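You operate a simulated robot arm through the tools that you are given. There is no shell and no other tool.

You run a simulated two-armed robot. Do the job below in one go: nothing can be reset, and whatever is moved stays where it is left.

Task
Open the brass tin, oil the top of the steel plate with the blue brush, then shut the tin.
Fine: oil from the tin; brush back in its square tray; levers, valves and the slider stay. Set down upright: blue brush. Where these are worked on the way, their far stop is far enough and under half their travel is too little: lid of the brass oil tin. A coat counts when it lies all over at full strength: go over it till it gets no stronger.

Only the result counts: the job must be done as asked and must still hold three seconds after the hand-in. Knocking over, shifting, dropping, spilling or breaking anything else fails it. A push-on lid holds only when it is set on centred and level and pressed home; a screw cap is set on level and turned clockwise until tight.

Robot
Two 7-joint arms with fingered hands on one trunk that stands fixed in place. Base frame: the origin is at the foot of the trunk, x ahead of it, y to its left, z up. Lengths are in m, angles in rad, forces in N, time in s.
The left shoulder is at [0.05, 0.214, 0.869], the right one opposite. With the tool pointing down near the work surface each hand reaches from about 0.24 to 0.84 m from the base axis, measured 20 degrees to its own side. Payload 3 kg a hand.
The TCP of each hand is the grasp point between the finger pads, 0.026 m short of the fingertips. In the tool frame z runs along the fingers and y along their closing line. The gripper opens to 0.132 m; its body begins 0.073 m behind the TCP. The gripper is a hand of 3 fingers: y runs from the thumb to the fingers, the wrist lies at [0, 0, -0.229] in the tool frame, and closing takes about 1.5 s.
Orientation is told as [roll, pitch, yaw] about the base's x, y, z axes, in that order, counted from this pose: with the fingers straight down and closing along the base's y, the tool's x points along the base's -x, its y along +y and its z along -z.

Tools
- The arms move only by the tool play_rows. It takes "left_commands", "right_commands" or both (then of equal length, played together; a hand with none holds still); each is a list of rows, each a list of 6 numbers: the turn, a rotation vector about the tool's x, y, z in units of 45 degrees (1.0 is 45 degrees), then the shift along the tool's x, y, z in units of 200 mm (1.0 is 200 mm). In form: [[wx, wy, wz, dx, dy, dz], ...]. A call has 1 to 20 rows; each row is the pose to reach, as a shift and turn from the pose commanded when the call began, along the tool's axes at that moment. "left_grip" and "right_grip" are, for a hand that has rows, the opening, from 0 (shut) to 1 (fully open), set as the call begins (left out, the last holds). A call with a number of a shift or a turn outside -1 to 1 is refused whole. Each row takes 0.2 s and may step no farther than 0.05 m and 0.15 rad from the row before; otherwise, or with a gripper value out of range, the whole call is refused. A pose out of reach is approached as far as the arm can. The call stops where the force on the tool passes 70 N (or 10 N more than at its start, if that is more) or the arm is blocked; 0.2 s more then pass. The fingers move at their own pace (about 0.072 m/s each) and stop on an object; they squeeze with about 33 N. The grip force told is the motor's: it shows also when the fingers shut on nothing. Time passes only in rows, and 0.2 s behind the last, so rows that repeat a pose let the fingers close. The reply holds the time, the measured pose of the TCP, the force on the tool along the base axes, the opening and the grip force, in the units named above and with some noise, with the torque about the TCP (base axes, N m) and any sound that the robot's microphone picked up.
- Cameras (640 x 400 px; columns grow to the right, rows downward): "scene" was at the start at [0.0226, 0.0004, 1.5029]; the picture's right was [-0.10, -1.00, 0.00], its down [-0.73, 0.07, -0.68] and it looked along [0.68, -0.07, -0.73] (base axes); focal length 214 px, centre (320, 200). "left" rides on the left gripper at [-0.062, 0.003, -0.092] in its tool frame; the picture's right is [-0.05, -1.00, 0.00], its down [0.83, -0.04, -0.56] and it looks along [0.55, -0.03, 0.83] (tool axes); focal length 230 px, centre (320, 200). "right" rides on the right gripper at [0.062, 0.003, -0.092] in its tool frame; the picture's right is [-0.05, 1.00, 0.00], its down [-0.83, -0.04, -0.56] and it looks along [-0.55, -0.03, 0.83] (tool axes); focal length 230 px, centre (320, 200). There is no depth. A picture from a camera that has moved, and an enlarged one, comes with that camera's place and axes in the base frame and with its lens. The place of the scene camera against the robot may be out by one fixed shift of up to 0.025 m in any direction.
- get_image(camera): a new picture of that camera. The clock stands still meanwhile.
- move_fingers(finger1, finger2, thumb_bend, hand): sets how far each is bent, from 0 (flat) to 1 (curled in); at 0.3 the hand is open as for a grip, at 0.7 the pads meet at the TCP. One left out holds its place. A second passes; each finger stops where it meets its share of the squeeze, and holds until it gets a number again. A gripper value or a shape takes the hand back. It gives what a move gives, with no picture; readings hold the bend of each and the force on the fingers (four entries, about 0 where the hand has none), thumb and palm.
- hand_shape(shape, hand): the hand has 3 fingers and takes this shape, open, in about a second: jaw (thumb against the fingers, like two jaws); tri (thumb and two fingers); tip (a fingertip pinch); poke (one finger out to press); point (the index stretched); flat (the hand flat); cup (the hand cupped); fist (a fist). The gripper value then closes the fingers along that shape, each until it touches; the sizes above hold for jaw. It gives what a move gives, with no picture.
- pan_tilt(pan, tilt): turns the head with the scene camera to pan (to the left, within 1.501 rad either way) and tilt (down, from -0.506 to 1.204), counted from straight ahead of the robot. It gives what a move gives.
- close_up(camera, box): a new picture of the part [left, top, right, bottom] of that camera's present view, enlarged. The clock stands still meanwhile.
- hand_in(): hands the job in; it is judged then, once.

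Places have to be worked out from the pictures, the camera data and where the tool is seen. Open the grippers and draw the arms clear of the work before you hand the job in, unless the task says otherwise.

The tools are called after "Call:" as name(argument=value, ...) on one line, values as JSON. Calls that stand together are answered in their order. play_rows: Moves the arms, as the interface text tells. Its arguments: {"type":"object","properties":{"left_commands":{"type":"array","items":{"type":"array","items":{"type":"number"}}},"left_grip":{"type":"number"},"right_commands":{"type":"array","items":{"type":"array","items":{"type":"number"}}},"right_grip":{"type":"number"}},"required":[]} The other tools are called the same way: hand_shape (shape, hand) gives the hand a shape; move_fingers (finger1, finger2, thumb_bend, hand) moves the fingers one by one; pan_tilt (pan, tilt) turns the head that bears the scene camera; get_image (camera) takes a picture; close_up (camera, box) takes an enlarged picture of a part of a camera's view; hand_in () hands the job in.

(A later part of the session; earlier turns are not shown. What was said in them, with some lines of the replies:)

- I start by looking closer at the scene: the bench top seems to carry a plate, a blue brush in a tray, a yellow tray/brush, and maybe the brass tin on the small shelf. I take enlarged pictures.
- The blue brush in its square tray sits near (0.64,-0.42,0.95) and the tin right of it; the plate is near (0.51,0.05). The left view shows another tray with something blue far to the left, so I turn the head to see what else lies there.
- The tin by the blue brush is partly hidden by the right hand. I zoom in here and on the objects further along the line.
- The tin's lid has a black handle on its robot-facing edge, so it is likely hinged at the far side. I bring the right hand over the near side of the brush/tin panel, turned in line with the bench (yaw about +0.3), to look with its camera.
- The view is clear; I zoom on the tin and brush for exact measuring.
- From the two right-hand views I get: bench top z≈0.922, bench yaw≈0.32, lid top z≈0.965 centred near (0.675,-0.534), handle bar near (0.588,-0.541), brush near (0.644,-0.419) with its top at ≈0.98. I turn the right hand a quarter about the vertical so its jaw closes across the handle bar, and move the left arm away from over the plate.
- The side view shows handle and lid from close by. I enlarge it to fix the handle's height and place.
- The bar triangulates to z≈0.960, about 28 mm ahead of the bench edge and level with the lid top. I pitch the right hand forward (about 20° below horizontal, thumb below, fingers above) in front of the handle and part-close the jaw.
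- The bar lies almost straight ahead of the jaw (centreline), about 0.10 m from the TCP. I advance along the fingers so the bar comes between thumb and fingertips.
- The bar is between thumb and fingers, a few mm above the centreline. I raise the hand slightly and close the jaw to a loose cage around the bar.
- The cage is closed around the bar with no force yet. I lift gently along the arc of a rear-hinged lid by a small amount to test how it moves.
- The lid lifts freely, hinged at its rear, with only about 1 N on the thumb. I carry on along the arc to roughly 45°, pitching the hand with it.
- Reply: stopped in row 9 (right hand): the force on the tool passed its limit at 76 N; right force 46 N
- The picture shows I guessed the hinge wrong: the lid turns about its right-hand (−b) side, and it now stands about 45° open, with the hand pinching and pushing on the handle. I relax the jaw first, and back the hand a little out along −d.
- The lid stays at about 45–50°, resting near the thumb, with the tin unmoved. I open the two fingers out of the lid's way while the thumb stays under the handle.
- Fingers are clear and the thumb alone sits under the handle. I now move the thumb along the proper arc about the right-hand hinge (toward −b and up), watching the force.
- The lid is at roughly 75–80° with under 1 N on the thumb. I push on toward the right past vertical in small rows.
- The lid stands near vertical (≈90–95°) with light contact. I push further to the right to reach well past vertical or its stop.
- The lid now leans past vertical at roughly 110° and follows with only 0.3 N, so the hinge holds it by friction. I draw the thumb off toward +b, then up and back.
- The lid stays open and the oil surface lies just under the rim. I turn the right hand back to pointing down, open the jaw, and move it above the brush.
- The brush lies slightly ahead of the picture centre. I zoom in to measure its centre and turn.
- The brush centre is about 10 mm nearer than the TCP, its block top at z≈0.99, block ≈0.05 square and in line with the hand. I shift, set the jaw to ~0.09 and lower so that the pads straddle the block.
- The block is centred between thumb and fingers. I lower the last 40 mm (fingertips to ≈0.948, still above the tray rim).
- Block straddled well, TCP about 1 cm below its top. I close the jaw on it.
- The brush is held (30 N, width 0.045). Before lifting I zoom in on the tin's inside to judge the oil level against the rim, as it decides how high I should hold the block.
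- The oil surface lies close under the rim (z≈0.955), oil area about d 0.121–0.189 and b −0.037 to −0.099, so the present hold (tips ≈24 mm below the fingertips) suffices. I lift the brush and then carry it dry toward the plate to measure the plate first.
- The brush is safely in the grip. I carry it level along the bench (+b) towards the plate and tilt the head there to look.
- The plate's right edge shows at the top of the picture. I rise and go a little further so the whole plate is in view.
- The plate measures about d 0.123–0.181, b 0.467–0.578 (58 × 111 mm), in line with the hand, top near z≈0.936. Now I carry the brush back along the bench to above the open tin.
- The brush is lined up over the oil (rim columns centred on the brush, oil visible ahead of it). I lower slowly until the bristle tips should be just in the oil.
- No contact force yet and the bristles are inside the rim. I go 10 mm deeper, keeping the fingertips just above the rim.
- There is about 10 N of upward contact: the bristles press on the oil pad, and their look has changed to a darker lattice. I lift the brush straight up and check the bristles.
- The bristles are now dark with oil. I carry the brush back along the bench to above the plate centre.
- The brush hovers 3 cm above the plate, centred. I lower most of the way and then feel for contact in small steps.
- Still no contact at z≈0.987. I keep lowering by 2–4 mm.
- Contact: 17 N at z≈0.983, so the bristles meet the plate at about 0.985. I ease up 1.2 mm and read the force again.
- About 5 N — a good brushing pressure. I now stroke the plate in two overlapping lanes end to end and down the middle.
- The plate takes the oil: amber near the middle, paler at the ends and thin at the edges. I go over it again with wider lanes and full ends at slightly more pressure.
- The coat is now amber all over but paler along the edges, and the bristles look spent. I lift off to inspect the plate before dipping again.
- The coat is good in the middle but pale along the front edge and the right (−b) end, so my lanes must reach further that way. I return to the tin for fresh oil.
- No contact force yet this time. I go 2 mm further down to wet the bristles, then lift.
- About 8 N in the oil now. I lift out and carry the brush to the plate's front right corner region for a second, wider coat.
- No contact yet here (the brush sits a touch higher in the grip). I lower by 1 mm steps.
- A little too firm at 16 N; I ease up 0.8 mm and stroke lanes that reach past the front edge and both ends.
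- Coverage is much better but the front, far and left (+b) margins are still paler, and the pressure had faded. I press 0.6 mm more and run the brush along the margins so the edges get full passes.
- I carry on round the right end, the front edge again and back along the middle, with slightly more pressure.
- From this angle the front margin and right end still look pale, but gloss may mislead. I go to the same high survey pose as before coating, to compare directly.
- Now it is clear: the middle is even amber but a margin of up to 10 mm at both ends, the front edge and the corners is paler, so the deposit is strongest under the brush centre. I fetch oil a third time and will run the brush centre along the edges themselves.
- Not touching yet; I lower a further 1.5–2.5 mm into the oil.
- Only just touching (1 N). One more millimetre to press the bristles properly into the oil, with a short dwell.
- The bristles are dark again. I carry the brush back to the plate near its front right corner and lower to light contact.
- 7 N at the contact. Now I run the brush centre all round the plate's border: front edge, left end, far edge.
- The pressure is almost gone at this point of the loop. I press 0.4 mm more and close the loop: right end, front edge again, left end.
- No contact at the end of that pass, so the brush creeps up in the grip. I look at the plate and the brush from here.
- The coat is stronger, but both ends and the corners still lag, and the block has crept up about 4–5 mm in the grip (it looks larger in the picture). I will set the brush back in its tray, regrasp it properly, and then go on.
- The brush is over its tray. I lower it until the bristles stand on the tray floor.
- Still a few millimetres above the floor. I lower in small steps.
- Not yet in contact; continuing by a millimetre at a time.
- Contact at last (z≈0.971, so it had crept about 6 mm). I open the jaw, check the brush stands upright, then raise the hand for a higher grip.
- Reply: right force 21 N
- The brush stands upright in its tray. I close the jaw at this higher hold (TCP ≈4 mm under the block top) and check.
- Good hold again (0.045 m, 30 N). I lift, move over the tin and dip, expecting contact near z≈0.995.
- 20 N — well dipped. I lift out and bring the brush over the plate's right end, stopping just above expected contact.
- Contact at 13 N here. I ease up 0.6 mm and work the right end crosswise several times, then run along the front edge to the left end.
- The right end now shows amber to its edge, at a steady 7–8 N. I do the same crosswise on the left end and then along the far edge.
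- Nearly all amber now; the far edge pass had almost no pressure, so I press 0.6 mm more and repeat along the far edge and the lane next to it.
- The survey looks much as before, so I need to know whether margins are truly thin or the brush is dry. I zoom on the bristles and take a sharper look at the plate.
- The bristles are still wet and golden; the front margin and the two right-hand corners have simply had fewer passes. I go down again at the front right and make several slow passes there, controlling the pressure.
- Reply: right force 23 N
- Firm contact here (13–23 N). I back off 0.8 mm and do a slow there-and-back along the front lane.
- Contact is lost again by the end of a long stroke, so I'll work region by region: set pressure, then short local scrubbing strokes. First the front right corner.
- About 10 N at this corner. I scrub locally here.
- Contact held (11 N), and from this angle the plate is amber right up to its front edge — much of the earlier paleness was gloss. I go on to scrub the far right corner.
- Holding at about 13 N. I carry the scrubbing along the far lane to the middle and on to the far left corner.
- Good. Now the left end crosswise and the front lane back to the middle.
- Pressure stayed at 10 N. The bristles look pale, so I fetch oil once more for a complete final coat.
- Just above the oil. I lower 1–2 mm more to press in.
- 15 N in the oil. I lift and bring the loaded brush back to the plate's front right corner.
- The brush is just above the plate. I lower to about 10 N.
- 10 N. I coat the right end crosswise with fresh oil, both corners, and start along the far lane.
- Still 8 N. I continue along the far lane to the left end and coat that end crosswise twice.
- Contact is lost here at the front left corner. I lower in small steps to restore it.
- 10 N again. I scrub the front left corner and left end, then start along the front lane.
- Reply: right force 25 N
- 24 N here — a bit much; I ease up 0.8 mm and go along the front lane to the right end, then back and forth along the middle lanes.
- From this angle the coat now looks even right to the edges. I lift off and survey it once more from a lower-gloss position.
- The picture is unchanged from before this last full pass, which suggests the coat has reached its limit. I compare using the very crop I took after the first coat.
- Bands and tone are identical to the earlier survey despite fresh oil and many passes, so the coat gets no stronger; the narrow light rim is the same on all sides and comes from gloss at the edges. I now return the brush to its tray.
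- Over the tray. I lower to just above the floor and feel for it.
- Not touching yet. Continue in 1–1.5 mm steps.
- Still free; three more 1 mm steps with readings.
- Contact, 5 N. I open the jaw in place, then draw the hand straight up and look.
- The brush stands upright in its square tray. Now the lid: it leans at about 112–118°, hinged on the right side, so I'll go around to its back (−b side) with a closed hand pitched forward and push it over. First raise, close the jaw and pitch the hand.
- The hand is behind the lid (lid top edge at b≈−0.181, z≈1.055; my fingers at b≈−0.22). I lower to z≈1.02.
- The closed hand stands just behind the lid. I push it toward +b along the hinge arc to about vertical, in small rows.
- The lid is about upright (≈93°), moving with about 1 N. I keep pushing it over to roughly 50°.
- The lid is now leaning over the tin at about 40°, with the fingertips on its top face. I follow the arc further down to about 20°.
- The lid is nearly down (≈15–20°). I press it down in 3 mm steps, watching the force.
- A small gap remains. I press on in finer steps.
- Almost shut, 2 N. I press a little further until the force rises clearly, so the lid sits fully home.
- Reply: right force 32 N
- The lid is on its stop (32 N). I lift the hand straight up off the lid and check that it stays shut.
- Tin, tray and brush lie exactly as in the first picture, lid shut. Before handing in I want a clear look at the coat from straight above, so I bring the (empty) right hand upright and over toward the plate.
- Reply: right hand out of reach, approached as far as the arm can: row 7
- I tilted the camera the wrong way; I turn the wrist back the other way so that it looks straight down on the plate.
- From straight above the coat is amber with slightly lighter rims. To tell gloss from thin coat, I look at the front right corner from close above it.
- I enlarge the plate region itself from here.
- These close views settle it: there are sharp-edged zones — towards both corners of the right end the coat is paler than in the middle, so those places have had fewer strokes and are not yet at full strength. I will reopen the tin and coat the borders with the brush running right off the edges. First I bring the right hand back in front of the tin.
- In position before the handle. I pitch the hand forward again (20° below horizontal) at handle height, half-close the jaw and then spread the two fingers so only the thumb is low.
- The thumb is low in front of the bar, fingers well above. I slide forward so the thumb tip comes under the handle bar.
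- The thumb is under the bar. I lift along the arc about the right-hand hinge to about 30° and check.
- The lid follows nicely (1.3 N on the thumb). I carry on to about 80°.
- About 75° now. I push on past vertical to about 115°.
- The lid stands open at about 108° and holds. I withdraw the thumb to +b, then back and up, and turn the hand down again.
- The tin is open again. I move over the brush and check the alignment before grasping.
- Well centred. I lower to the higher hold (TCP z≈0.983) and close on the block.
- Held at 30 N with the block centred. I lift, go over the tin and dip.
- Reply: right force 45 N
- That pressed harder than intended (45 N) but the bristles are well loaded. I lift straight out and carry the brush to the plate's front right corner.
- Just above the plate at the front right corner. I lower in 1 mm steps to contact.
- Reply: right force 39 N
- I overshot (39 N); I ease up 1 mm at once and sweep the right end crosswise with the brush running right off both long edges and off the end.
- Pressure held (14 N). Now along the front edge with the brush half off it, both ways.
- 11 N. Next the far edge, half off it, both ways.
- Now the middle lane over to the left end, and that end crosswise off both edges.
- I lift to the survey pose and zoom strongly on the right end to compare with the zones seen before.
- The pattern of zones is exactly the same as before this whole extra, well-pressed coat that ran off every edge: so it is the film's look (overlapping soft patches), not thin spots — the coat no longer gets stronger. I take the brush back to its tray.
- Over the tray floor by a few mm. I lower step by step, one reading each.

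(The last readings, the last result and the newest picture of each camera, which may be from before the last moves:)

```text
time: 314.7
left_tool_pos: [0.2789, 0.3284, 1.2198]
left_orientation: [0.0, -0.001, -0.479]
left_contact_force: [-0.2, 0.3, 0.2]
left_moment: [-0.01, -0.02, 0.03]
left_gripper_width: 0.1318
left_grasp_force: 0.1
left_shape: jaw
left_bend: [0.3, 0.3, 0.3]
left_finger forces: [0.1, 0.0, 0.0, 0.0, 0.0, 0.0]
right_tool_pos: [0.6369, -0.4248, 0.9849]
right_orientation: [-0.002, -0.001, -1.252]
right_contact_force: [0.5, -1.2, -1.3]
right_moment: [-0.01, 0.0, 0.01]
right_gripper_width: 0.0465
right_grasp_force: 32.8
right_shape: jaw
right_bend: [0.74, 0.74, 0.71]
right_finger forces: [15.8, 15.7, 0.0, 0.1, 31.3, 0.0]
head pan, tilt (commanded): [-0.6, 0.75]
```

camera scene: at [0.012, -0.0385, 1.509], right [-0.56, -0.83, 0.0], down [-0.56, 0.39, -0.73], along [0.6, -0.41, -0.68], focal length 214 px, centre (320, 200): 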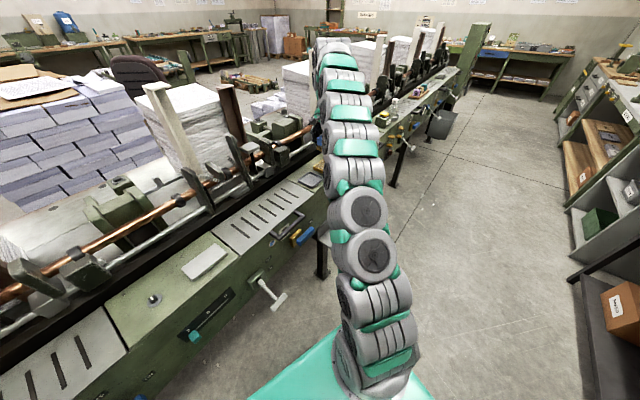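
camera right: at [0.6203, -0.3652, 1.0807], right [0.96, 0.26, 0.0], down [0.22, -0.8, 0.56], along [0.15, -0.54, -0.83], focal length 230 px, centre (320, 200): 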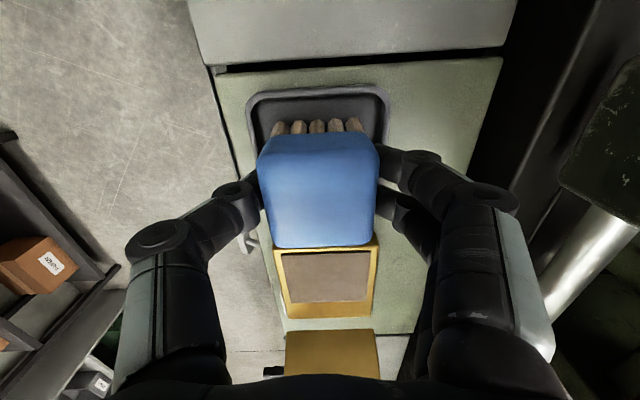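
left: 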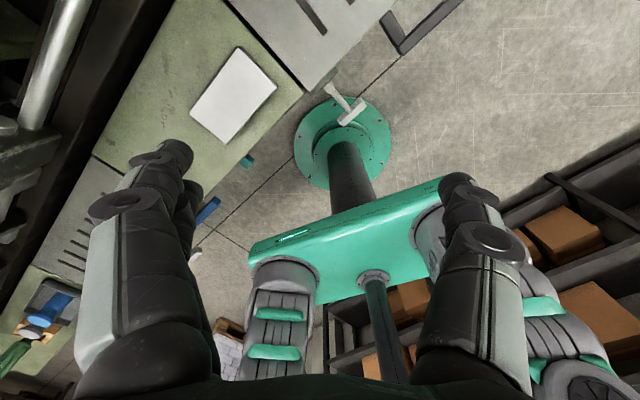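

Still free; further 1 mm steps.

Call:
play_rows(right_commands=[[0, 0, 0, 0, 0, 0.006], [0, 0, 0, 0, 0, 0.006]])

Call:
play_rows(right_commands=[[0, 0, 0, 0, 0, 0.005], [0, 0, 0, 0, 0, 0.005]])

```text
time: 315.3
left_tool_pos: [0.2788, 0.3287, 1.2214]
left_orientation: [0.0, -0.002, -0.478]
left_contact_force: [-0.2, -0.5, 0.4]
left_moment: [0.02, -0.01, -0.03]
left_gripper_width: 0.1321
left_grasp_force: 0.1
left_shape: jaw
left_bend: [0.3, 0.3, 0.3]
left_finger forces: [0.0, 0.0, 0.0, 0.0, 0.0, 0.0]
right_tool_pos: [0.6357, -0.4252, 0.9834]
right_orientation: [-0.001, 0.0, -1.25]
right_contact_force: [-0.5, 0.8, -0.7]
right_moment: [0.0, -0.02, -0.01]
right_gripper_width: 0.0465
right_grasp_force: 33.6
right_shape: jaw
right_bend: [0.74, 0.74, 0.71]
right_finger forces: [15.7, 15.7, 0.0, 0.1, 31.4, 0.0]
head pan, tilt (commanded): [-0.6, 0.75]
```

```text
time: 315.9
left_tool_pos: [0.2783, 0.3272, 1.221]
left_orientation: [-0.001, 0.001, -0.478]
left_contact_force: [1.4, 1.3, 0.5]
left_moment: [0.0, -0.01, -0.05]
left_gripper_width: 0.1321
left_grasp_force: 0.2
left_shape: jaw
left_bend: [0.3, 0.3, 0.3]
left_finger forces: [0.1, 0.0, 0.1, 0.0, 0.1, 0.0]
right_tool_pos: [0.6367, -0.4252, 0.9835]
right_orientation: [0.0, 0.001, -1.25]
right_contact_force: [-0.7, -0.3, -0.1]
right_moment: [-0.03, 0.0, -0.02]
right_gripper_width: 0.0466
right_grasp_force: 33.2
right_shape: jaw
right_bend: [0.74, 0.74, 0.71]
right_finger forces: [15.7, 15.8, 0.0, 0.0, 31.3, 0.1]
head pan, tilt (commanded): [-0.6, 0.75]
```

Nearly there; two more 1 mm steps.

Call:
play_rows(right_commands=[[0, 0, 0, 0, 0, 0.005], [0, 0, 0, 0, 0, 0.005]])

Call:
play_rows(right_commands=[[0, 0, 0, 0, 0, 0.005], [0, 0, 0, 0, 0, 0.005]])

```text
time: 316.5
left_tool_pos: [0.2777, 0.3291, 1.2201]
left_orientation: [0.0, 0.0, -0.478]
left_contact_force: [0.3, 0.1, 0.3]
left_moment: [0.0, 0.0, 0.01]
left_gripper_width: 0.1317
left_grasp_force: 0.1
left_shape: jaw
left_bend: [0.3, 0.3, 0.3]
left_finger forces: [0.1, 0.0, 0.0, 0.0, 0.1, 0.0]
right_tool_pos: [0.6365, -0.4256, 0.981]
right_orientation: [0.002, 0.001, -1.252]
right_contact_force: [-1.2, 1.6, 5.4]
right_moment: [0.1, -0.08, 0.03]
right_gripper_width: 0.0467
right_grasp_force: 33.3
right_shape: jaw
right_bend: [0.74, 0.74, 0.71]
right_finger forces: [15.5, 15.7, 0.0, 0.0, 32.2, 0.1]
head pan, tilt (commanded): [-0.6, 0.75]
```

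```text
time: 317.1
left_tool_pos: [0.2787, 0.3268, 1.2199]
left_orientation: [0.0, 0.0, -0.477]
left_contact_force: [-0.1, 0.5, 0.8]
left_moment: [0.0, 0.02, -0.02]
left_gripper_width: 0.1321
left_grasp_force: 0.2
left_shape: jaw
left_bend: [0.3, 0.3, 0.3]
left_finger forces: [0.0, 0.0, 0.0, 0.1, 0.1, 0.1]
right_tool_pos: [0.6377, -0.4254, 0.9811]
right_orientation: [0.002, 0.001, -1.252]
right_contact_force: [1.2, -0.3, 15.2]
right_moment: [0.06, -0.15, 0.03]
right_gripper_width: 0.0466
right_grasp_force: 32.9
right_shape: jaw
right_bend: [0.74, 0.74, 0.71]
right_finger forces: [16.6, 16.4, 0.1, 0.0, 32.2, 0.1]
head pan, tilt (commanded): [-0.6, 0.75]
```

Standing on the tray floor. I ease up slightly and open the jaw, then rise straight up.

Call:
play_rows(right_commands=[[0, 0, 0, 0, 0, -0.004], [0, 0, 0, 0, 0, -0.004], [0, 0, 0, 0, 0, -0.004], [0, 0, 0, 0, 0, -0.004], [0, 0, 0, 0, 0, -0.004], [0, 0, 0, 0, 0, -0.004]], right_grip=0.65)

Call:
play_rows(right_commands=[[0, 0, 0, 0, 0, -0.04], [0, 0, 0, 0, 0, -0.12], [0, 0, 0, 0, 0, -0.24], [0, 0, 0, 0, 0, -0.38], [0, 0, 0, 0, 0, -0.48]])

Call:
get_image(camera="right")

Call:
close_up(camera="scene", box=[270, 120, 366, 190])

```text
time: 318.5
left_tool_pos: [0.2777, 0.3277, 1.22]
left_orientation: [0.002, 0.0, -0.477]
left_contact_force: [0.2, 0.2, 0.6]
left_moment: [-0.01, -0.01, 0.01]
left_gripper_width: 0.132
left_grasp_force: 0.1
left_shape: jaw
left_bend: [0.3, 0.3, 0.3]
left_finger forces: [0.0, 0.1, 0.0, 0.0, 0.0, 0.0]
right_tool_pos: [0.636, -0.426, 0.9823]
right_orientation: [-0.002, -0.001, -1.251]
right_contact_force: [-0.2, 0.1, 0.9]
right_moment: [-0.01, -0.01, 0.02]
right_gripper_width: 0.0858
right_grasp_force: 0.0
right_shape: jaw
right_bend: [0.7, 0.7, 0.68]
right_finger forces: [0.1, 0.0, 0.1, 0.1, 0.0, 0.0]
head pan, tilt (commanded): [-0.6, 0.75]
```

```text
time: 319.7
left_tool_pos: [0.2781, 0.3292, 1.2201]
left_orientation: [0.0, -0.001, -0.477]
left_contact_force: [0.5, -0.1, 0.0]
left_moment: [-0.01, -0.05, -0.01]
left_gripper_width: 0.132
left_grasp_force: 0.0
left_shape: jaw
left_bend: [0.3, 0.3, 0.3]
left_finger forces: [0.0, 0.0, 0.0, 0.0, 0.0, 0.0]
right_tool_pos: [0.6358, -0.4237, 1.0801]
right_orientation: [0.0, 0.0, -1.252]
right_contact_force: [-0.1, 0.6, -0.4]
right_moment: [-0.01, 0.0, 0.0]
right_gripper_width: 0.0857
right_grasp_force: 0.0
right_shape: jaw
right_bend: [0.7, 0.7, 0.68]
right_finger forces: [0.0, 0.0, 0.1, 0.0, 0.1, 0.0]
head pan, tilt (commanded): [-0.6, 0.75]
```

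```text
taken
camera right: at [0.6192, -0.3653, 1.1722], right [0.96, 0.26, 0.0], down [0.22, -0.8, 0.56], along [0.15, -0.54, -0.83], focal length 230 px, centre (320, 200)
```

right: 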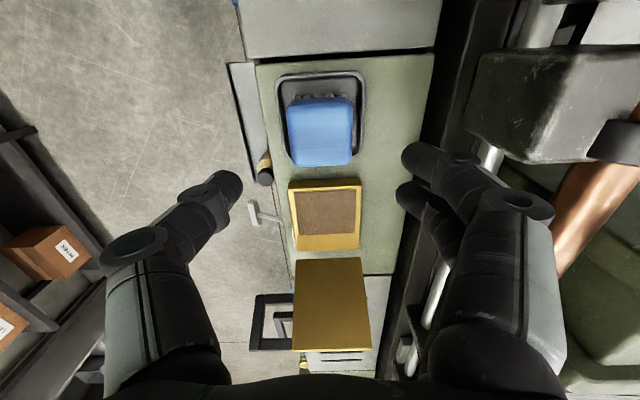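

```text
5.71 times, centred on (318, 155) of scene
camera zoom: at [0.012, -0.0385, 1.509], right [-0.56, -0.83, 0.0], down [-0.56, 0.39, -0.73], along [0.6, -0.41, -0.68], focal length 1226 px, centre (331, 457)
```

zoom: 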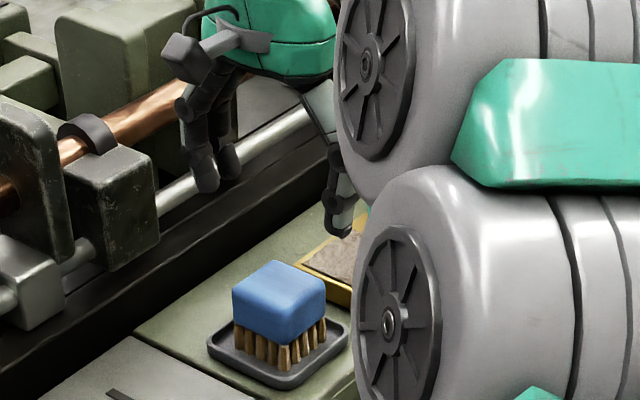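

The brush is upright in its tray again. I repeat the proven closing move: rise, close the jaw, pitch the hand and go round behind the lid.

Call:
play_rows(right_commands=[[0, 0, 0, 0, -0.04, -0.1], [0, 0, 0, -0.04, -0.1, -0.22], [0, 0, 0, -0.12, -0.16, -0.34], [0, 0, 0, -0.2, -0.22, -0.42], [0, 0, 0, -0.3, -0.25, -0.45], [0, 0, 0, -0.3, -0.25, -0.45]], right_grip=0.0)

Call:
play_rows(right_commands=[[-0.139, 0, 0, -0.07, 0, 0], [-0.278, 0, 0, -0.14, 0, 0], [-0.417, 0, 0, -0.21, 0, 0], [-0.556, 0, 0, -0.28, 0, 0], [-0.695, 0, 0, -0.35, 0, 0], [-0.834, 0, 0, -0.42, 0, 0], [-0.973, 0, 0, -0.5, 0, 0], [-0.973, 0, 0, -0.5, 0, 0]])

Call:
play_rows(right_commands=[[0, 0, 0, -0.12, -0.01, 0.04], [0, 0, 0, -0.24, -0.02, 0.09], [0, 0, 0, -0.36, -0.03, 0.13], [0, 0, 0, -0.472, -0.039, 0.171], [0, 0, 0, -0.472, -0.039, 0.171]])

Call:
play_rows(right_commands=[[0, 0, 0, 0, -0.07, 0.073], [0, 0, 0, 0, -0.14, 0.146], [0, 0, 0, 0, -0.21, 0.219], [0, 0, 0, 0, -0.28, 0.292], [0, 0, 0, 0, -0.35, 0.365], [0, 0, 0, 0, -0.41, 0.428], [0, 0, 0, 0, -0.41, 0.428]])

Call:
get_image(camera="right")

Call:
close_up(camera="scene", box=[290, 110, 386, 170])

```text
time: 321.1
left_tool_pos: [0.2779, 0.3283, 1.2201]
left_orientation: [0.0, 0.0, -0.478]
left_contact_force: [0.2, -0.1, -0.1]
left_moment: [0.0, 0.03, 0.0]
left_gripper_width: 0.1318
left_grasp_force: 0.1
left_shape: jaw
left_bend: [0.3, 0.3, 0.3]
left_finger forces: [0.0, 0.0, 0.1, 0.1, 0.1, 0.0]
right_tool_pos: [0.6073, -0.4971, 1.1682]
right_orientation: [0.002, 0.0, -1.251]
right_contact_force: [-0.3, -0.2, 0.9]
right_moment: [0.01, 0.03, -0.01]
right_gripper_width: 0.0
right_grasp_force: 32.8
right_shape: jaw
right_bend: [0.68, 0.68, 0.74]
right_finger forces: [0.0, 0.0, 0.1, 0.0, 0.0, 0.0]
head pan, tilt (commanded): [-0.6, 0.75]
```

```text
time: 322.9
left_tool_pos: [0.2782, 0.3288, 1.2215]
left_orientation: [0.0, -0.001, -0.479]
left_contact_force: [0.1, -0.4, 0.1]
left_moment: [0.03, -0.01, -0.01]
left_gripper_width: 0.1317
left_grasp_force: 0.1
left_shape: jaw
left_bend: [0.3, 0.3, 0.3]
left_finger forces: [0.0, 0.0, 0.1, 0.0, 0.0, 0.0]
right_tool_pos: [0.638, -0.5916, 1.1664]
right_orientation: [0.764, -0.001, -1.251]
right_contact_force: [0.5, -1.1, 0.2]
right_moment: [-0.01, -0.02, -0.01]
right_gripper_width: 0.0
right_grasp_force: 32.9
right_shape: jaw
right_bend: [0.68, 0.68, 0.74]
right_finger forces: [0.0, 0.0, 0.1, 0.0, 0.0, 0.1]
head pan, tilt (commanded): [-0.6, 0.75]
```

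```text
time: 324.1
left_tool_pos: [0.2779, 0.3285, 1.2213]
left_orientation: [0.001, -0.001, -0.477]
left_contact_force: [0.8, 0.5, 0.8]
left_moment: [0.0, 0.02, 0.0]
left_gripper_width: 0.1319
left_grasp_force: 0.0
left_shape: jaw
left_bend: [0.3, 0.3, 0.3]
left_finger forces: [0.0, 0.0, 0.0, 0.0, 0.0, 0.0]
right_tool_pos: [0.6854, -0.6759, 1.1385]
right_orientation: [0.763, -0.001, -1.252]
right_contact_force: [-0.3, -0.2, 0.7]
right_moment: [-0.03, 0.0, -0.02]
right_gripper_width: 0.0
right_grasp_force: 32.9
right_shape: jaw
right_bend: [0.68, 0.68, 0.74]
right_finger forces: [0.0, 0.0, 0.0, 0.1, 0.0, 0.0]
head pan, tilt (commanded): [-0.6, 0.75]
```

```text
time: 325.7
left_tool_pos: [0.2796, 0.3277, 1.2215]
left_orientation: [0.0, 0.0, -0.478]
left_contact_force: [0.2, 0.2, -1.0]
left_moment: [0.01, -0.01, 0.02]
left_gripper_width: 0.1322
left_grasp_force: 0.1
left_shape: jaw
left_bend: [0.3, 0.3, 0.3]
left_finger forces: [0.0, 0.0, 0.0, 0.0, 0.0, 0.1]
right_tool_pos: [0.6854, -0.6761, 1.0165]
right_orientation: [0.763, 0.0, -1.253]
right_contact_force: [-0.3, 0.3, 0.1]
right_moment: [0.02, -0.03, 0.0]
right_gripper_width: 0.0
right_grasp_force: 32.8
right_shape: jaw
right_bend: [0.68, 0.68, 0.74]
right_finger forces: [0.0, 0.0, 0.0, 0.0, 0.1, 0.0]
head pan, tilt (commanded): [-0.6, 0.75]
```

```text
taken
camera right: at [0.6073, -0.6377, 1.0869], right [0.7, 0.18, 0.69], down [-0.13, -0.92, 0.37], along [0.7, -0.35, -0.62], focal length 230 px, centre (320, 200)
```

right: 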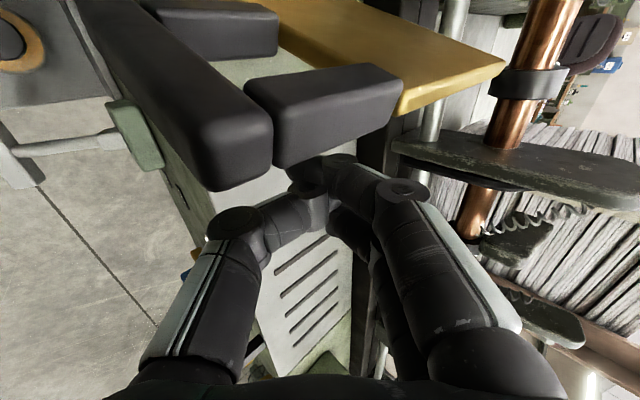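

```text
6.67 times, centred on (338, 140) of scene
camera zoom: at [0.012, -0.0385, 1.509], right [-0.56, -0.83, 0.0], down [-0.56, 0.39, -0.73], along [0.6, -0.41, -0.68], focal length 1430 px, centre (200, 600)
```

zoom: 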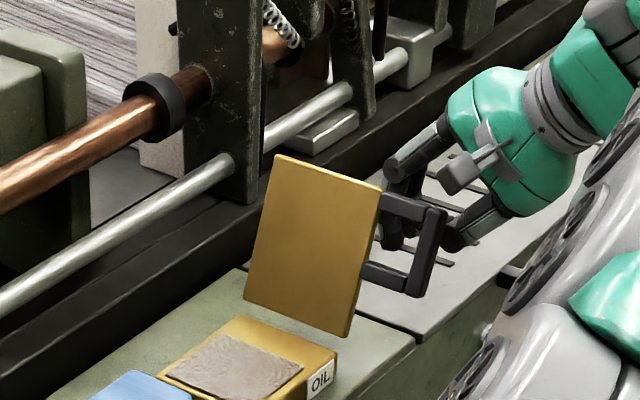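

Behind the lid as before. I push it over with the same arc, 3 mm higher.

Call:
play_rows(right_commands=[[0, 0, 0, 0.0675, 0.0104, -0.0108], [0, 0, 0, 0.1275, 0.0104, -0.0108], [0, 0, 0, 0.1775, 0.0174, -0.0178], [0, 0, 0, 0.2075, 0.0314, -0.0328], [0, 0, 0, 0.235, 0.0434, -0.0458], [0, 0, 0, 0.2675, 0.0529, -0.0552], [0, 0, 0, 0.2975, 0.0624, -0.0648]])

Call:
play_rows(right_commands=[[0, 0, 0, 0.033, 0.0066, -0.0069], [0, 0, 0, 0.067, 0.0104, -0.0108], [0, 0, 0, 0.1015, 0.0135, -0.0141], [0, 0, 0, 0.136, 0.0138, -0.0144], [0, 0, 0, 0.17, 0.0125, -0.013], [0, 0, 0, 0.205, 0.0087, -0.009], [0, 0, 0, 0.2375, 0.0024, -0.0025], [0, 0, 0, 0.27, -0.0048, 0.005]])

Call:
get_image(camera="right")

Call:
close_up(camera="scene", box=[290, 110, 386, 170])

```text
time: 327.3
left_tool_pos: [0.2784, 0.3285, 1.22]
left_orientation: [0.001, -0.001, -0.477]
left_contact_force: [-0.3, 0.9, 0.1]
left_moment: [0.0, -0.03, -0.03]
left_gripper_width: 0.1317
left_grasp_force: 0.2
left_shape: jaw
left_bend: [0.3, 0.3, 0.3]
left_finger forces: [0.1, 0.0, 0.0, 0.1, 0.1, 0.0]
right_tool_pos: [0.667, -0.6199, 1.0373]
right_orientation: [0.764, -0.002, -1.253]
right_contact_force: [0.1, -0.9, -1.1]
right_moment: [0.03, -0.02, -0.01]
right_gripper_width: 0.0
right_grasp_force: 32.9
right_shape: jaw
right_bend: [0.68, 0.68, 0.74]
right_finger forces: [0.1, 0.0, 0.0, 0.0, 0.0, 0.0]
head pan, tilt (commanded): [-0.6, 0.75]
```

```text
time: 329.1
left_tool_pos: [0.2787, 0.33, 1.2208]
left_orientation: [-0.001, 0.0, -0.478]
left_contact_force: [-0.2, -0.1, -0.8]
left_moment: [-0.03, 0.0, -0.02]
left_gripper_width: 0.1319
left_grasp_force: 0.0
left_shape: jaw
left_bend: [0.3, 0.3, 0.3]
left_finger forces: [0.0, 0.0, 0.0, 0.1, 0.0, 0.0]
right_tool_pos: [0.649, -0.569, 1.0346]
right_orientation: [0.765, 0.001, -1.25]
right_contact_force: [0.6, 0.2, -0.6]
right_moment: [-0.01, 0.02, 0.01]
right_gripper_width: 0.0
right_grasp_force: 32.9
right_shape: jaw
right_bend: [0.68, 0.68, 0.74]
right_finger forces: [0.1, 0.0, 0.1, 0.0, 0.0, 0.0]
head pan, tilt (commanded): [-0.6, 0.75]
```

```text
taken
camera right: at [0.5725, -0.5298, 1.1039], right [0.7, 0.18, 0.69], down [-0.13, -0.92, 0.37], along [0.7, -0.35, -0.62], focal length 230 px, centre (320, 200)
```

right: 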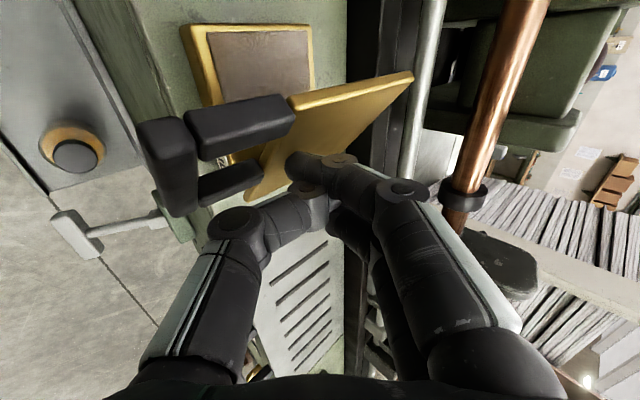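

```text
6.67 times, centred on (338, 140) of scene
camera zoom: at [0.012, -0.0385, 1.509], right [-0.56, -0.83, 0.0], down [-0.56, 0.39, -0.73], along [0.6, -0.41, -0.68], focal length 1430 px, centre (200, 600)
```

zoom: 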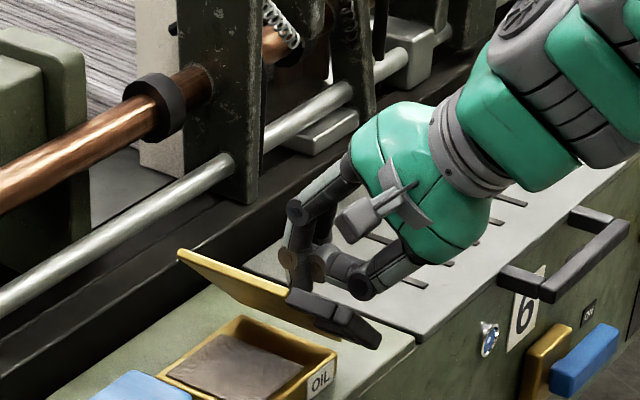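

The lid leans over the tin as before. I follow the arc down and press it towards closed in steps.

Call:
play_rows(right_commands=[[0, 0, 0, 0.0315, -0.01, 0.0105], [0, 0, 0, 0.062, -0.0215, 0.0224], [0, 0, 0, 0.0905, -0.035, 0.0365], [0, 0, 0, 0.1175, -0.05, 0.052], [0, 0, 0, 0.142, -0.0664, 0.0693], [0, 0, 0, 0.1645, -0.0844, 0.0881]])

Call:
play_rows(right_commands=[[0, 0, 0, 0.01, -0.0104, 0.0108], [0, 0, 0, 0.02, -0.0208, 0.0217], [0, 0, 0, 0.03, -0.0311, 0.0325], [0, 0, 0, 0.035, -0.0415, 0.0433], [0, 0, 0, 0.04, -0.052, 0.0542]])

Call:
close_up(camera="scene", box=[290, 130, 370, 180])

```text
time: 330.5
left_tool_pos: [0.2779, 0.3289, 1.2206]
left_orientation: [-0.001, 0.0, -0.479]
left_contact_force: [-0.2, 0.3, -0.7]
left_moment: [-0.01, -0.01, 0.02]
left_gripper_width: 0.1321
left_grasp_force: 0.0
left_shape: jaw
left_bend: [0.3, 0.3, 0.3]
left_finger forces: [0.1, 0.0, 0.0, 0.1, 0.0, 0.0]
right_tool_pos: [0.6384, -0.5363, 1.0111]
right_orientation: [0.765, 0.0, -1.251]
right_contact_force: [-0.2, 0.6, 0.2]
right_moment: [-0.01, 0.0, 0.0]
right_gripper_width: 0.0
right_grasp_force: 32.6
right_shape: jaw
right_bend: [0.68, 0.68, 0.74]
right_finger forces: [0.0, 0.0, 0.0, 0.0, 0.0, 0.0]
head pan, tilt (commanded): [-0.6, 0.75]
```

```text
time: 331.7
left_tool_pos: [0.2789, 0.3288, 1.2203]
left_orientation: [0.0, -0.001, -0.478]
left_contact_force: [-0.6, -0.6, 0.2]
left_moment: [0.0, 0.01, 0.02]
left_gripper_width: 0.1319
left_grasp_force: 0.1
left_shape: jaw
left_bend: [0.3, 0.3, 0.3]
left_finger forces: [0.1, 0.1, 0.0, 0.0, 0.0, 0.0]
right_tool_pos: [0.6375, -0.5285, 0.9961]
right_orientation: [0.764, 0.001, -1.253]
right_contact_force: [0.8, -0.3, 0.1]
right_moment: [0.04, 0.01, -0.01]
right_gripper_width: 0.0001
right_grasp_force: 32.4
right_shape: jaw
right_bend: [0.68, 0.68, 0.74]
right_finger forces: [0.0, 0.0, 0.0, 0.0, 0.0, 0.1]
head pan, tilt (commanded): [-0.6, 0.75]
```

```text
8.00 times, centred on (330, 155) of scene
camera zoom: at [0.012, -0.0385, 1.509], right [-0.56, -0.83, 0.0], down [-0.56, 0.39, -0.73], along [0.6, -0.41, -0.68], focal length 1716 px, centre (240, 560)
```

zoom: 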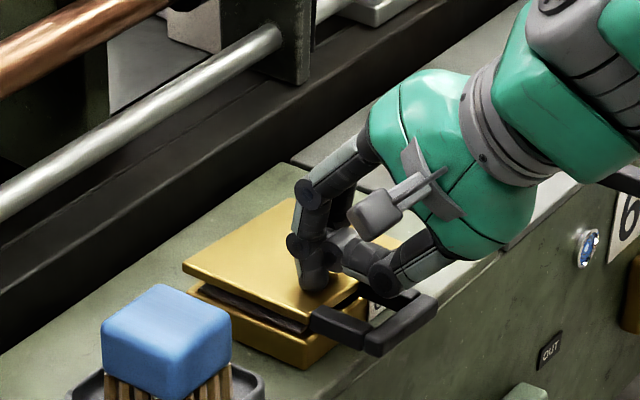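

A small gap remains. I press on gently: 5 mm, then finer until the force rises.

Call:
play_rows(right_commands=[[0, 0, 0, 0.005, -0.007, 0.0072], [0, 0, 0, 0.008, -0.0138, 0.0144], [0, 0, 0, 0.01, -0.018, 0.0188]])

Call:
play_rows(right_commands=[[0, 0, 0, 0, -0.005, 0.0052], [0, 0, 0, 0, -0.005, 0.0052]])

```text
time: 332.5
left_tool_pos: [0.2769, 0.3285, 1.221]
left_orientation: [-0.001, 0.001, -0.478]
left_contact_force: [0.6, 0.4, -0.4]
left_moment: [-0.01, -0.01, -0.01]
left_gripper_width: 0.1319
left_grasp_force: 0.0
left_shape: jaw
left_bend: [0.3, 0.3, 0.3]
left_finger forces: [0.0, 0.0, 0.0, 0.1, 0.1, 0.1]
right_tool_pos: [0.6366, -0.5287, 0.9925]
right_orientation: [0.766, 0.0, -1.251]
right_contact_force: [-0.7, 0.4, -0.7]
right_moment: [-0.04, 0.0, -0.03]
right_gripper_width: 0.0001
right_grasp_force: 32.7
right_shape: jaw
right_bend: [0.68, 0.68, 0.74]
right_finger forces: [0.0, 0.0, 0.1, 0.1, 0.0, 0.0]
head pan, tilt (commanded): [-0.6, 0.75]
```

```text
time: 333.1
left_tool_pos: [0.2775, 0.3286, 1.2204]
left_orientation: [0.001, 0.0, -0.476]
left_contact_force: [0.1, 0.0, -0.7]
left_moment: [-0.01, 0.02, 0.02]
left_gripper_width: 0.132
left_grasp_force: 0.1
left_shape: jaw
left_bend: [0.3, 0.3, 0.3]
left_finger forces: [0.0, 0.1, 0.1, 0.1, 0.0, 0.1]
right_tool_pos: [0.6361, -0.5267, 0.9903]
right_orientation: [0.765, -0.001, -1.253]
right_contact_force: [0.0, 0.1, 4.0]
right_moment: [-0.01, -0.04, 0.02]
right_gripper_width: 0.0002
right_grasp_force: 33.6
right_shape: jaw
right_bend: [0.68, 0.68, 0.74]
right_finger forces: [0.0, 0.1, 0.0, 0.0, 0.1, 0.1]
head pan, tilt (commanded): [-0.6, 0.75]
```

Contact with the closed stop begins (4 N). I press 1.5 mm more for a firm seat.

Call:
play_rows(right_commands=[[0, 0, 0, 0, -0.004, 0.0042], [0, 0, 0, 0, -0.006, 0.0063], [0, 0, 0, 0, -0.006, 0.0063]])

Call:
play_rows(right_commands=[[0, 0, 0, 0, 0.02, -0.021], [0, 0, 0, 0, 0.07, -0.073], [0, 0, 0, 0, 0.14, -0.146], [0, 0, 0, 0, 0.22, -0.23], [0, 0, 0, 0, 0.3, -0.313], [0, 0, 0, 0, 0.36, -0.376]])

Call:
close_up(camera="scene", box=[280, 130, 376, 190])

Call:
get_image(camera="right")

```text
time: 333.9
left_tool_pos: [0.2788, 0.3295, 1.2192]
left_orientation: [0.0, 0.0, -0.48]
left_contact_force: [-0.2, -0.4, -0.1]
left_moment: [0.03, 0.0, -0.01]
left_gripper_width: 0.1319
left_grasp_force: 0.1
left_shape: jaw
left_bend: [0.3, 0.3, 0.3]
left_finger forces: [0.0, 0.0, 0.0, 0.0, 0.0, 0.0]
right_tool_pos: [0.6363, -0.5277, 0.9887]
right_orientation: [0.766, -0.003, -1.253]
right_contact_force: [-4.6, 1.5, 27.2]
right_moment: [0.06, -0.11, 0.06]
right_gripper_width: 0.0
right_grasp_force: 33.4
right_shape: jaw
right_bend: [0.69, 0.7, 0.74]
right_finger forces: [0.0, 23.9, 0.0, 0.0, 0.0, 0.1]
head pan, tilt (commanded): [-0.6, 0.75]
```

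```text
time: 335.3
left_tool_pos: [0.278, 0.3279, 1.2201]
left_orientation: [0.0, 0.002, -0.478]
left_contact_force: [-0.4, 0.8, 0.7]
left_moment: [0.02, -0.03, -0.02]
left_gripper_width: 0.1318
left_grasp_force: 0.0
left_shape: jaw
left_bend: [0.3, 0.3, 0.3]
left_finger forces: [0.0, 0.0, 0.0, 0.0, 0.1, 0.1]
right_tool_pos: [0.6366, -0.5279, 1.0918]
right_orientation: [0.763, 0.001, -1.254]
right_contact_force: [0.0, -0.5, -0.1]
right_moment: [0.02, 0.03, 0.0]
right_gripper_width: 0.0
right_grasp_force: 32.4
right_shape: jaw
right_bend: [0.69, 0.69, 0.74]
right_finger forces: [0.0, 0.1, 0.0, 0.0, 0.1, 0.0]
head pan, tilt (commanded): [-0.6, 0.75]
```

```text
6.67 times, centred on (328, 160) of scene
camera zoom: at [0.012, -0.0385, 1.509], right [-0.56, -0.83, 0.0], down [-0.56, 0.39, -0.73], along [0.6, -0.41, -0.68], focal length 1430 px, centre (267, 467)
```

zoom: 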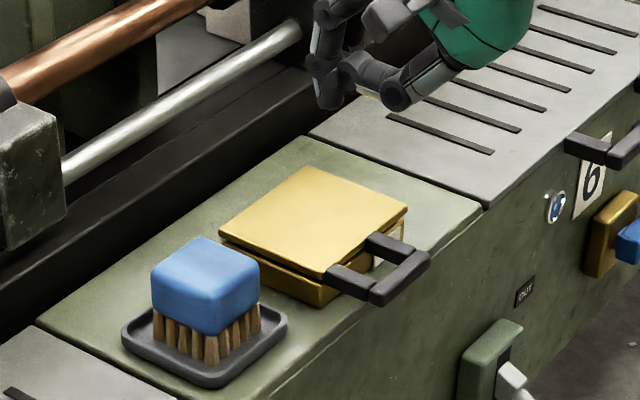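

```text
taken
camera right: at [0.5587, -0.4887, 1.1616], right [0.7, 0.18, 0.69], down [-0.13, -0.92, 0.37], along [0.7, -0.35, -0.62], focal length 230 px, centre (320, 200)
```

right: 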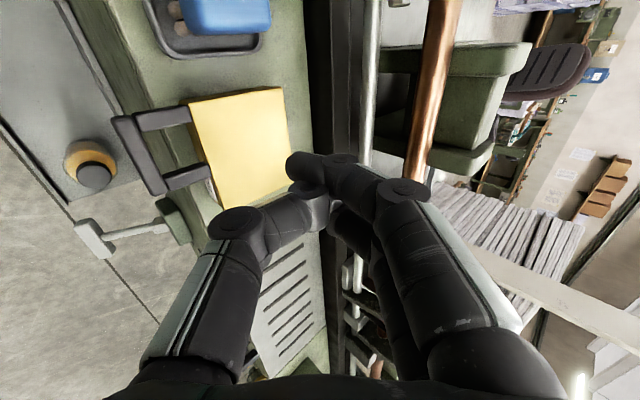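

The tin is shut and everything at this end matches the first picture. I draw the right arm back and up, open the gripper, and check the whole scene.

Call:
play_rows(right_commands=[[0, 0, 0, 0, -0.02, -0.1], [0, 0, 0, 0, -0.05, -0.23], [0, 0, 0, 0, -0.08, -0.36], [0, 0, 0, 0, -0.11, -0.49], [0, 0, 0, 0, -0.14, -0.62], [0, 0, 0, 0, -0.156, -0.704]])

Call:
play_rows(right_commands=[[0.139, 0, 0, 0, 0.05, -0.05], [0.278, 0, 0, 0, 0.1, -0.1], [0.417, 0, 0, 0, 0.12, -0.13], [0.556, 0, 0, 0, 0.12, -0.15], [0.695, 0, 0, 0, 0.12, -0.17], [0.834, 0, 0, 0, 0.12, -0.19], [0.9, 0, 0, 0, 0.12, -0.2], [0.9, 0, 0, 0, 0.12, -0.2]], right_grip=1.0)

Call:
get_image(camera="scene")

Call:
pan_tilt(pan=-0.099, tilt=0.826)

Call:
get_image(camera="scene")

Call:
close_up(camera="scene", box=[200, 160, 360, 260])

```text
time: 336.7
left_tool_pos: [0.2786, 0.3283, 1.2192]
left_orientation: [-0.001, 0.0, -0.477]
left_contact_force: [0.1, 0.5, -0.5]
left_moment: [0.01, 0.01, -0.03]
left_gripper_width: 0.1323
left_grasp_force: 0.0
left_shape: jaw
left_bend: [0.3, 0.3, 0.3]
left_finger forces: [0.1, 0.0, 0.0, 0.0, 0.0, 0.0]
right_tool_pos: [0.5225, -0.5652, 1.1708]
right_orientation: [0.764, 0.001, -1.251]
right_contact_force: [-0.3, 1.5, 0.2]
right_moment: [-0.02, 0.02, 0.01]
right_gripper_width: 0.0
right_grasp_force: 33.0
right_shape: jaw
right_bend: [0.69, 0.69, 0.74]
right_finger forces: [0.0, 0.0, 0.0, 0.0, 0.1, 0.0]
head pan, tilt (commanded): [-0.6, 0.75]
```

```text
time: 338.5
left_tool_pos: [0.2792, 0.3283, 1.2204]
left_orientation: [0.0, -0.001, -0.479]
left_contact_force: [0.0, -0.4, 0.9]
left_moment: [0.0, 0.0, 0.01]
left_gripper_width: 0.1318
left_grasp_force: 0.2
left_shape: jaw
left_bend: [0.3, 0.3, 0.3]
left_finger forces: [0.0, 0.0, 0.1, 0.1, 0.0, 0.1]
right_tool_pos: [0.5134, -0.569, 1.2164]
right_orientation: [0.058, 0.002, -1.253]
right_contact_force: [-0.2, 0.1, -0.7]
right_moment: [0.01, 0.03, -0.01]
right_gripper_width: 0.132
right_grasp_force: 0.0
right_shape: jaw
right_bend: [0.3, 0.3, 0.3]
right_finger forces: [0.1, 0.1, 0.0, 0.0, 0.0, 0.0]
head pan, tilt (commanded): [-0.6, 0.75]
```

```text
taken
camera scene: at [0.012, -0.0385, 1.509], right [-0.56, -0.83, 0.0], down [-0.56, 0.39, -0.73], along [0.6, -0.41, -0.68], focal length 214 px, centre (320, 200)
```

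scene: 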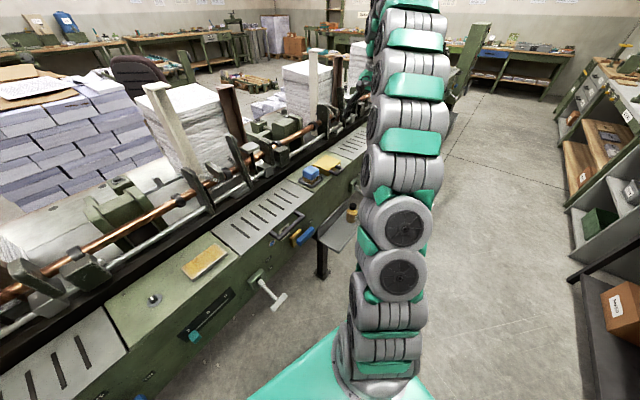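

```text
time: 339.4
left_tool_pos: [0.2791, 0.328, 1.2186]
left_orientation: [0.0, -0.001, -0.478]
left_contact_force: [0.6, -0.3, 0.2]
left_moment: [-0.05, 0.0, -0.02]
left_gripper_width: 0.1321
left_grasp_force: 0.0
left_shape: jaw
left_bend: [0.3, 0.3, 0.3]
left_finger forces: [0.1, 0.1, 0.0, 0.0, 0.1, 0.0]
right_tool_pos: [0.5135, -0.5685, 1.2173]
right_orientation: [0.059, -0.001, -1.251]
right_contact_force: [-0.8, -0.9, -0.8]
right_moment: [0.0, 0.02, -0.04]
right_gripper_width: 0.1318
right_grasp_force: 0.1
right_shape: jaw
right_bend: [0.3, 0.3, 0.3]
right_finger forces: [0.0, 0.0, 0.1, 0.0, 0.0, 0.0]
head pan, tilt (commanded): [-0.099, 0.826]
```

```text
taken
camera scene: at [0.0226, 0.0003, 1.5029], right [-0.1, -0.99, 0.0], down [-0.73, 0.07, -0.68], along [0.67, -0.07, -0.73], focal length 214 px, centre (320, 200)
```

scene: 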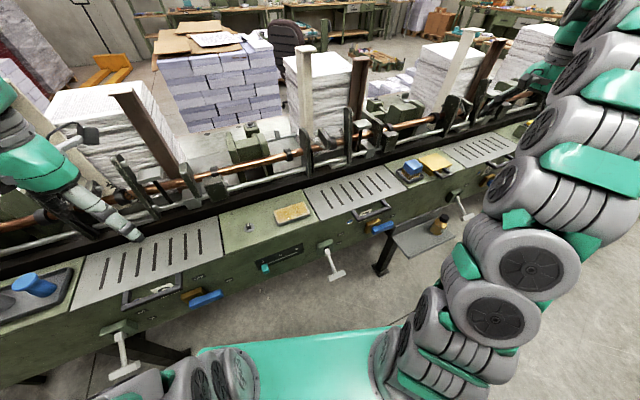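

```text
4.00 times, centred on (280, 210) of scene
camera zoom: at [0.0226, 0.0003, 1.5029], right [-0.1, -0.99, 0.0], down [-0.73, 0.07, -0.68], along [0.67, -0.07, -0.73], focal length 858 px, centre (480, 160)
```

zoom: 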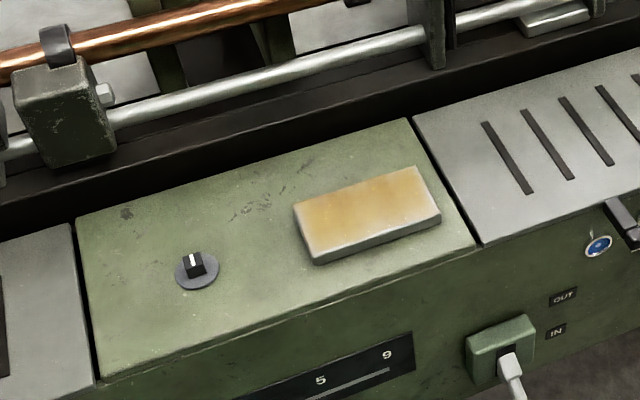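

Plate, knob, levers, slider and bottle are where they were, the plate is amber all over, tin shut, brush upright in its tray. I draw the right arm further back to its starting area.

Call:
play_rows(right_commands=[[0, 0, 0, 0.05, -0.12, -0.02], [0, 0, 0, 0.15, -0.24, -0.03], [0, 0, 0, 0.28, -0.36, -0.03], [0, 0, 0, 0.42, -0.48, -0.03], [0, 0, 0, 0.56, -0.56, -0.03], [0, 0, 0, 0.7, -0.6, -0.03], [0, 0, 0, 0.7, -0.6, -0.03]])

Call:
get_image(camera="scene")

Call:
close_up(camera="scene", box=[360, 140, 520, 240])

```text
time: 341.0
left_tool_pos: [0.2776, 0.329, 1.2197]
left_orientation: [0.0, 0.001, -0.479]
left_contact_force: [0.0, -0.4, -0.2]
left_moment: [0.02, -0.02, -0.02]
left_gripper_width: 0.1321
left_grasp_force: 0.1
left_shape: jaw
left_bend: [0.3, 0.3, 0.3]
left_finger forces: [0.1, 0.0, 0.0, 0.0, 0.0, 0.0]
right_tool_pos: [0.3552, -0.4729, 1.2162]
right_orientation: [0.058, 0.001, -1.252]
right_contact_force: [0.6, 0.0, 0.3]
right_moment: [0.03, 0.0, 0.0]
right_gripper_width: 0.132
right_grasp_force: 0.2
right_shape: jaw
right_bend: [0.3, 0.3, 0.3]
right_finger forces: [0.0, 0.0, 0.0, 0.0, 0.0, 0.1]
head pan, tilt (commanded): [-0.099, 0.826]
```

```text
taken
camera scene: at [0.0226, 0.0004, 1.5029], right [-0.1, -1.0, 0.0], down [-0.73, 0.07, -0.68], along [0.67, -0.07, -0.73], focal length 214 px, centre (320, 200)
```

scene: 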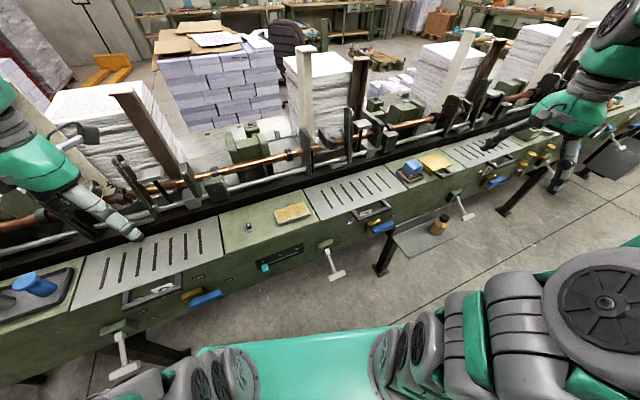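

```text
4.00 times, centred on (440, 190) of scene
camera zoom: at [0.0226, 0.0004, 1.5029], right [-0.1, -1.0, 0.0], down [-0.73, 0.07, -0.68], along [0.67, -0.07, -0.73], focal length 858 px, centre (-160, 240)
```

zoom: 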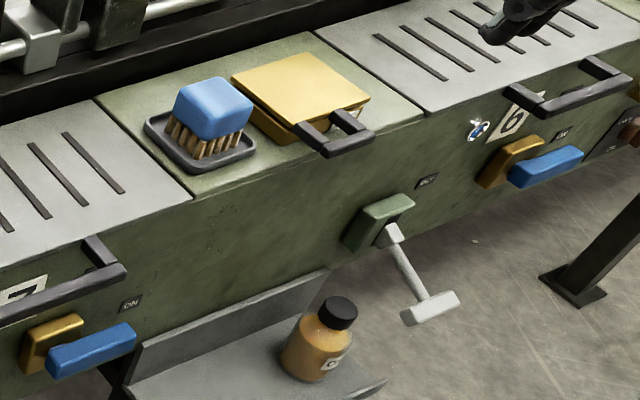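

The closing picture matches the first one in every lever, valve, bottle and handle, with the tin shut, the brush upright in its square tray, the plate oiled, and both hands open and clear. I hand the job in.

Call:
hand_in()

```text
The job is handed in.
```

I handed the job in with the steel plate oiled, the brass tin shut and the blue brush upright in its square tray. Whether it passed I don't know; only the hand-in was confirmed.

- **Tin:** I opened the lid to about 110° both times, and pressed it shut onto its stop at the end. My first pull assumed the wrong hinge side and put about 76 N on the handle before the call stopped itself. The tin sits exactly where it was in the first pictures.
- **Coat:** I dipped six times and brushed the plate all over, with the last round running off every edge. The last rounds made no visible change, so I took the coat as being at full strength. The rim still looks slightly lighter in the pictures. I judged that to be gloss rather than thin oil, but I could not prove it.
- **Brush:** I set it down in the tray and regrasped it twice during the work.
- **Everything else:** The levers, valves, slider, bottle and knob look unmoved compared with the starting pictures. Both hands are open and clear of the work.
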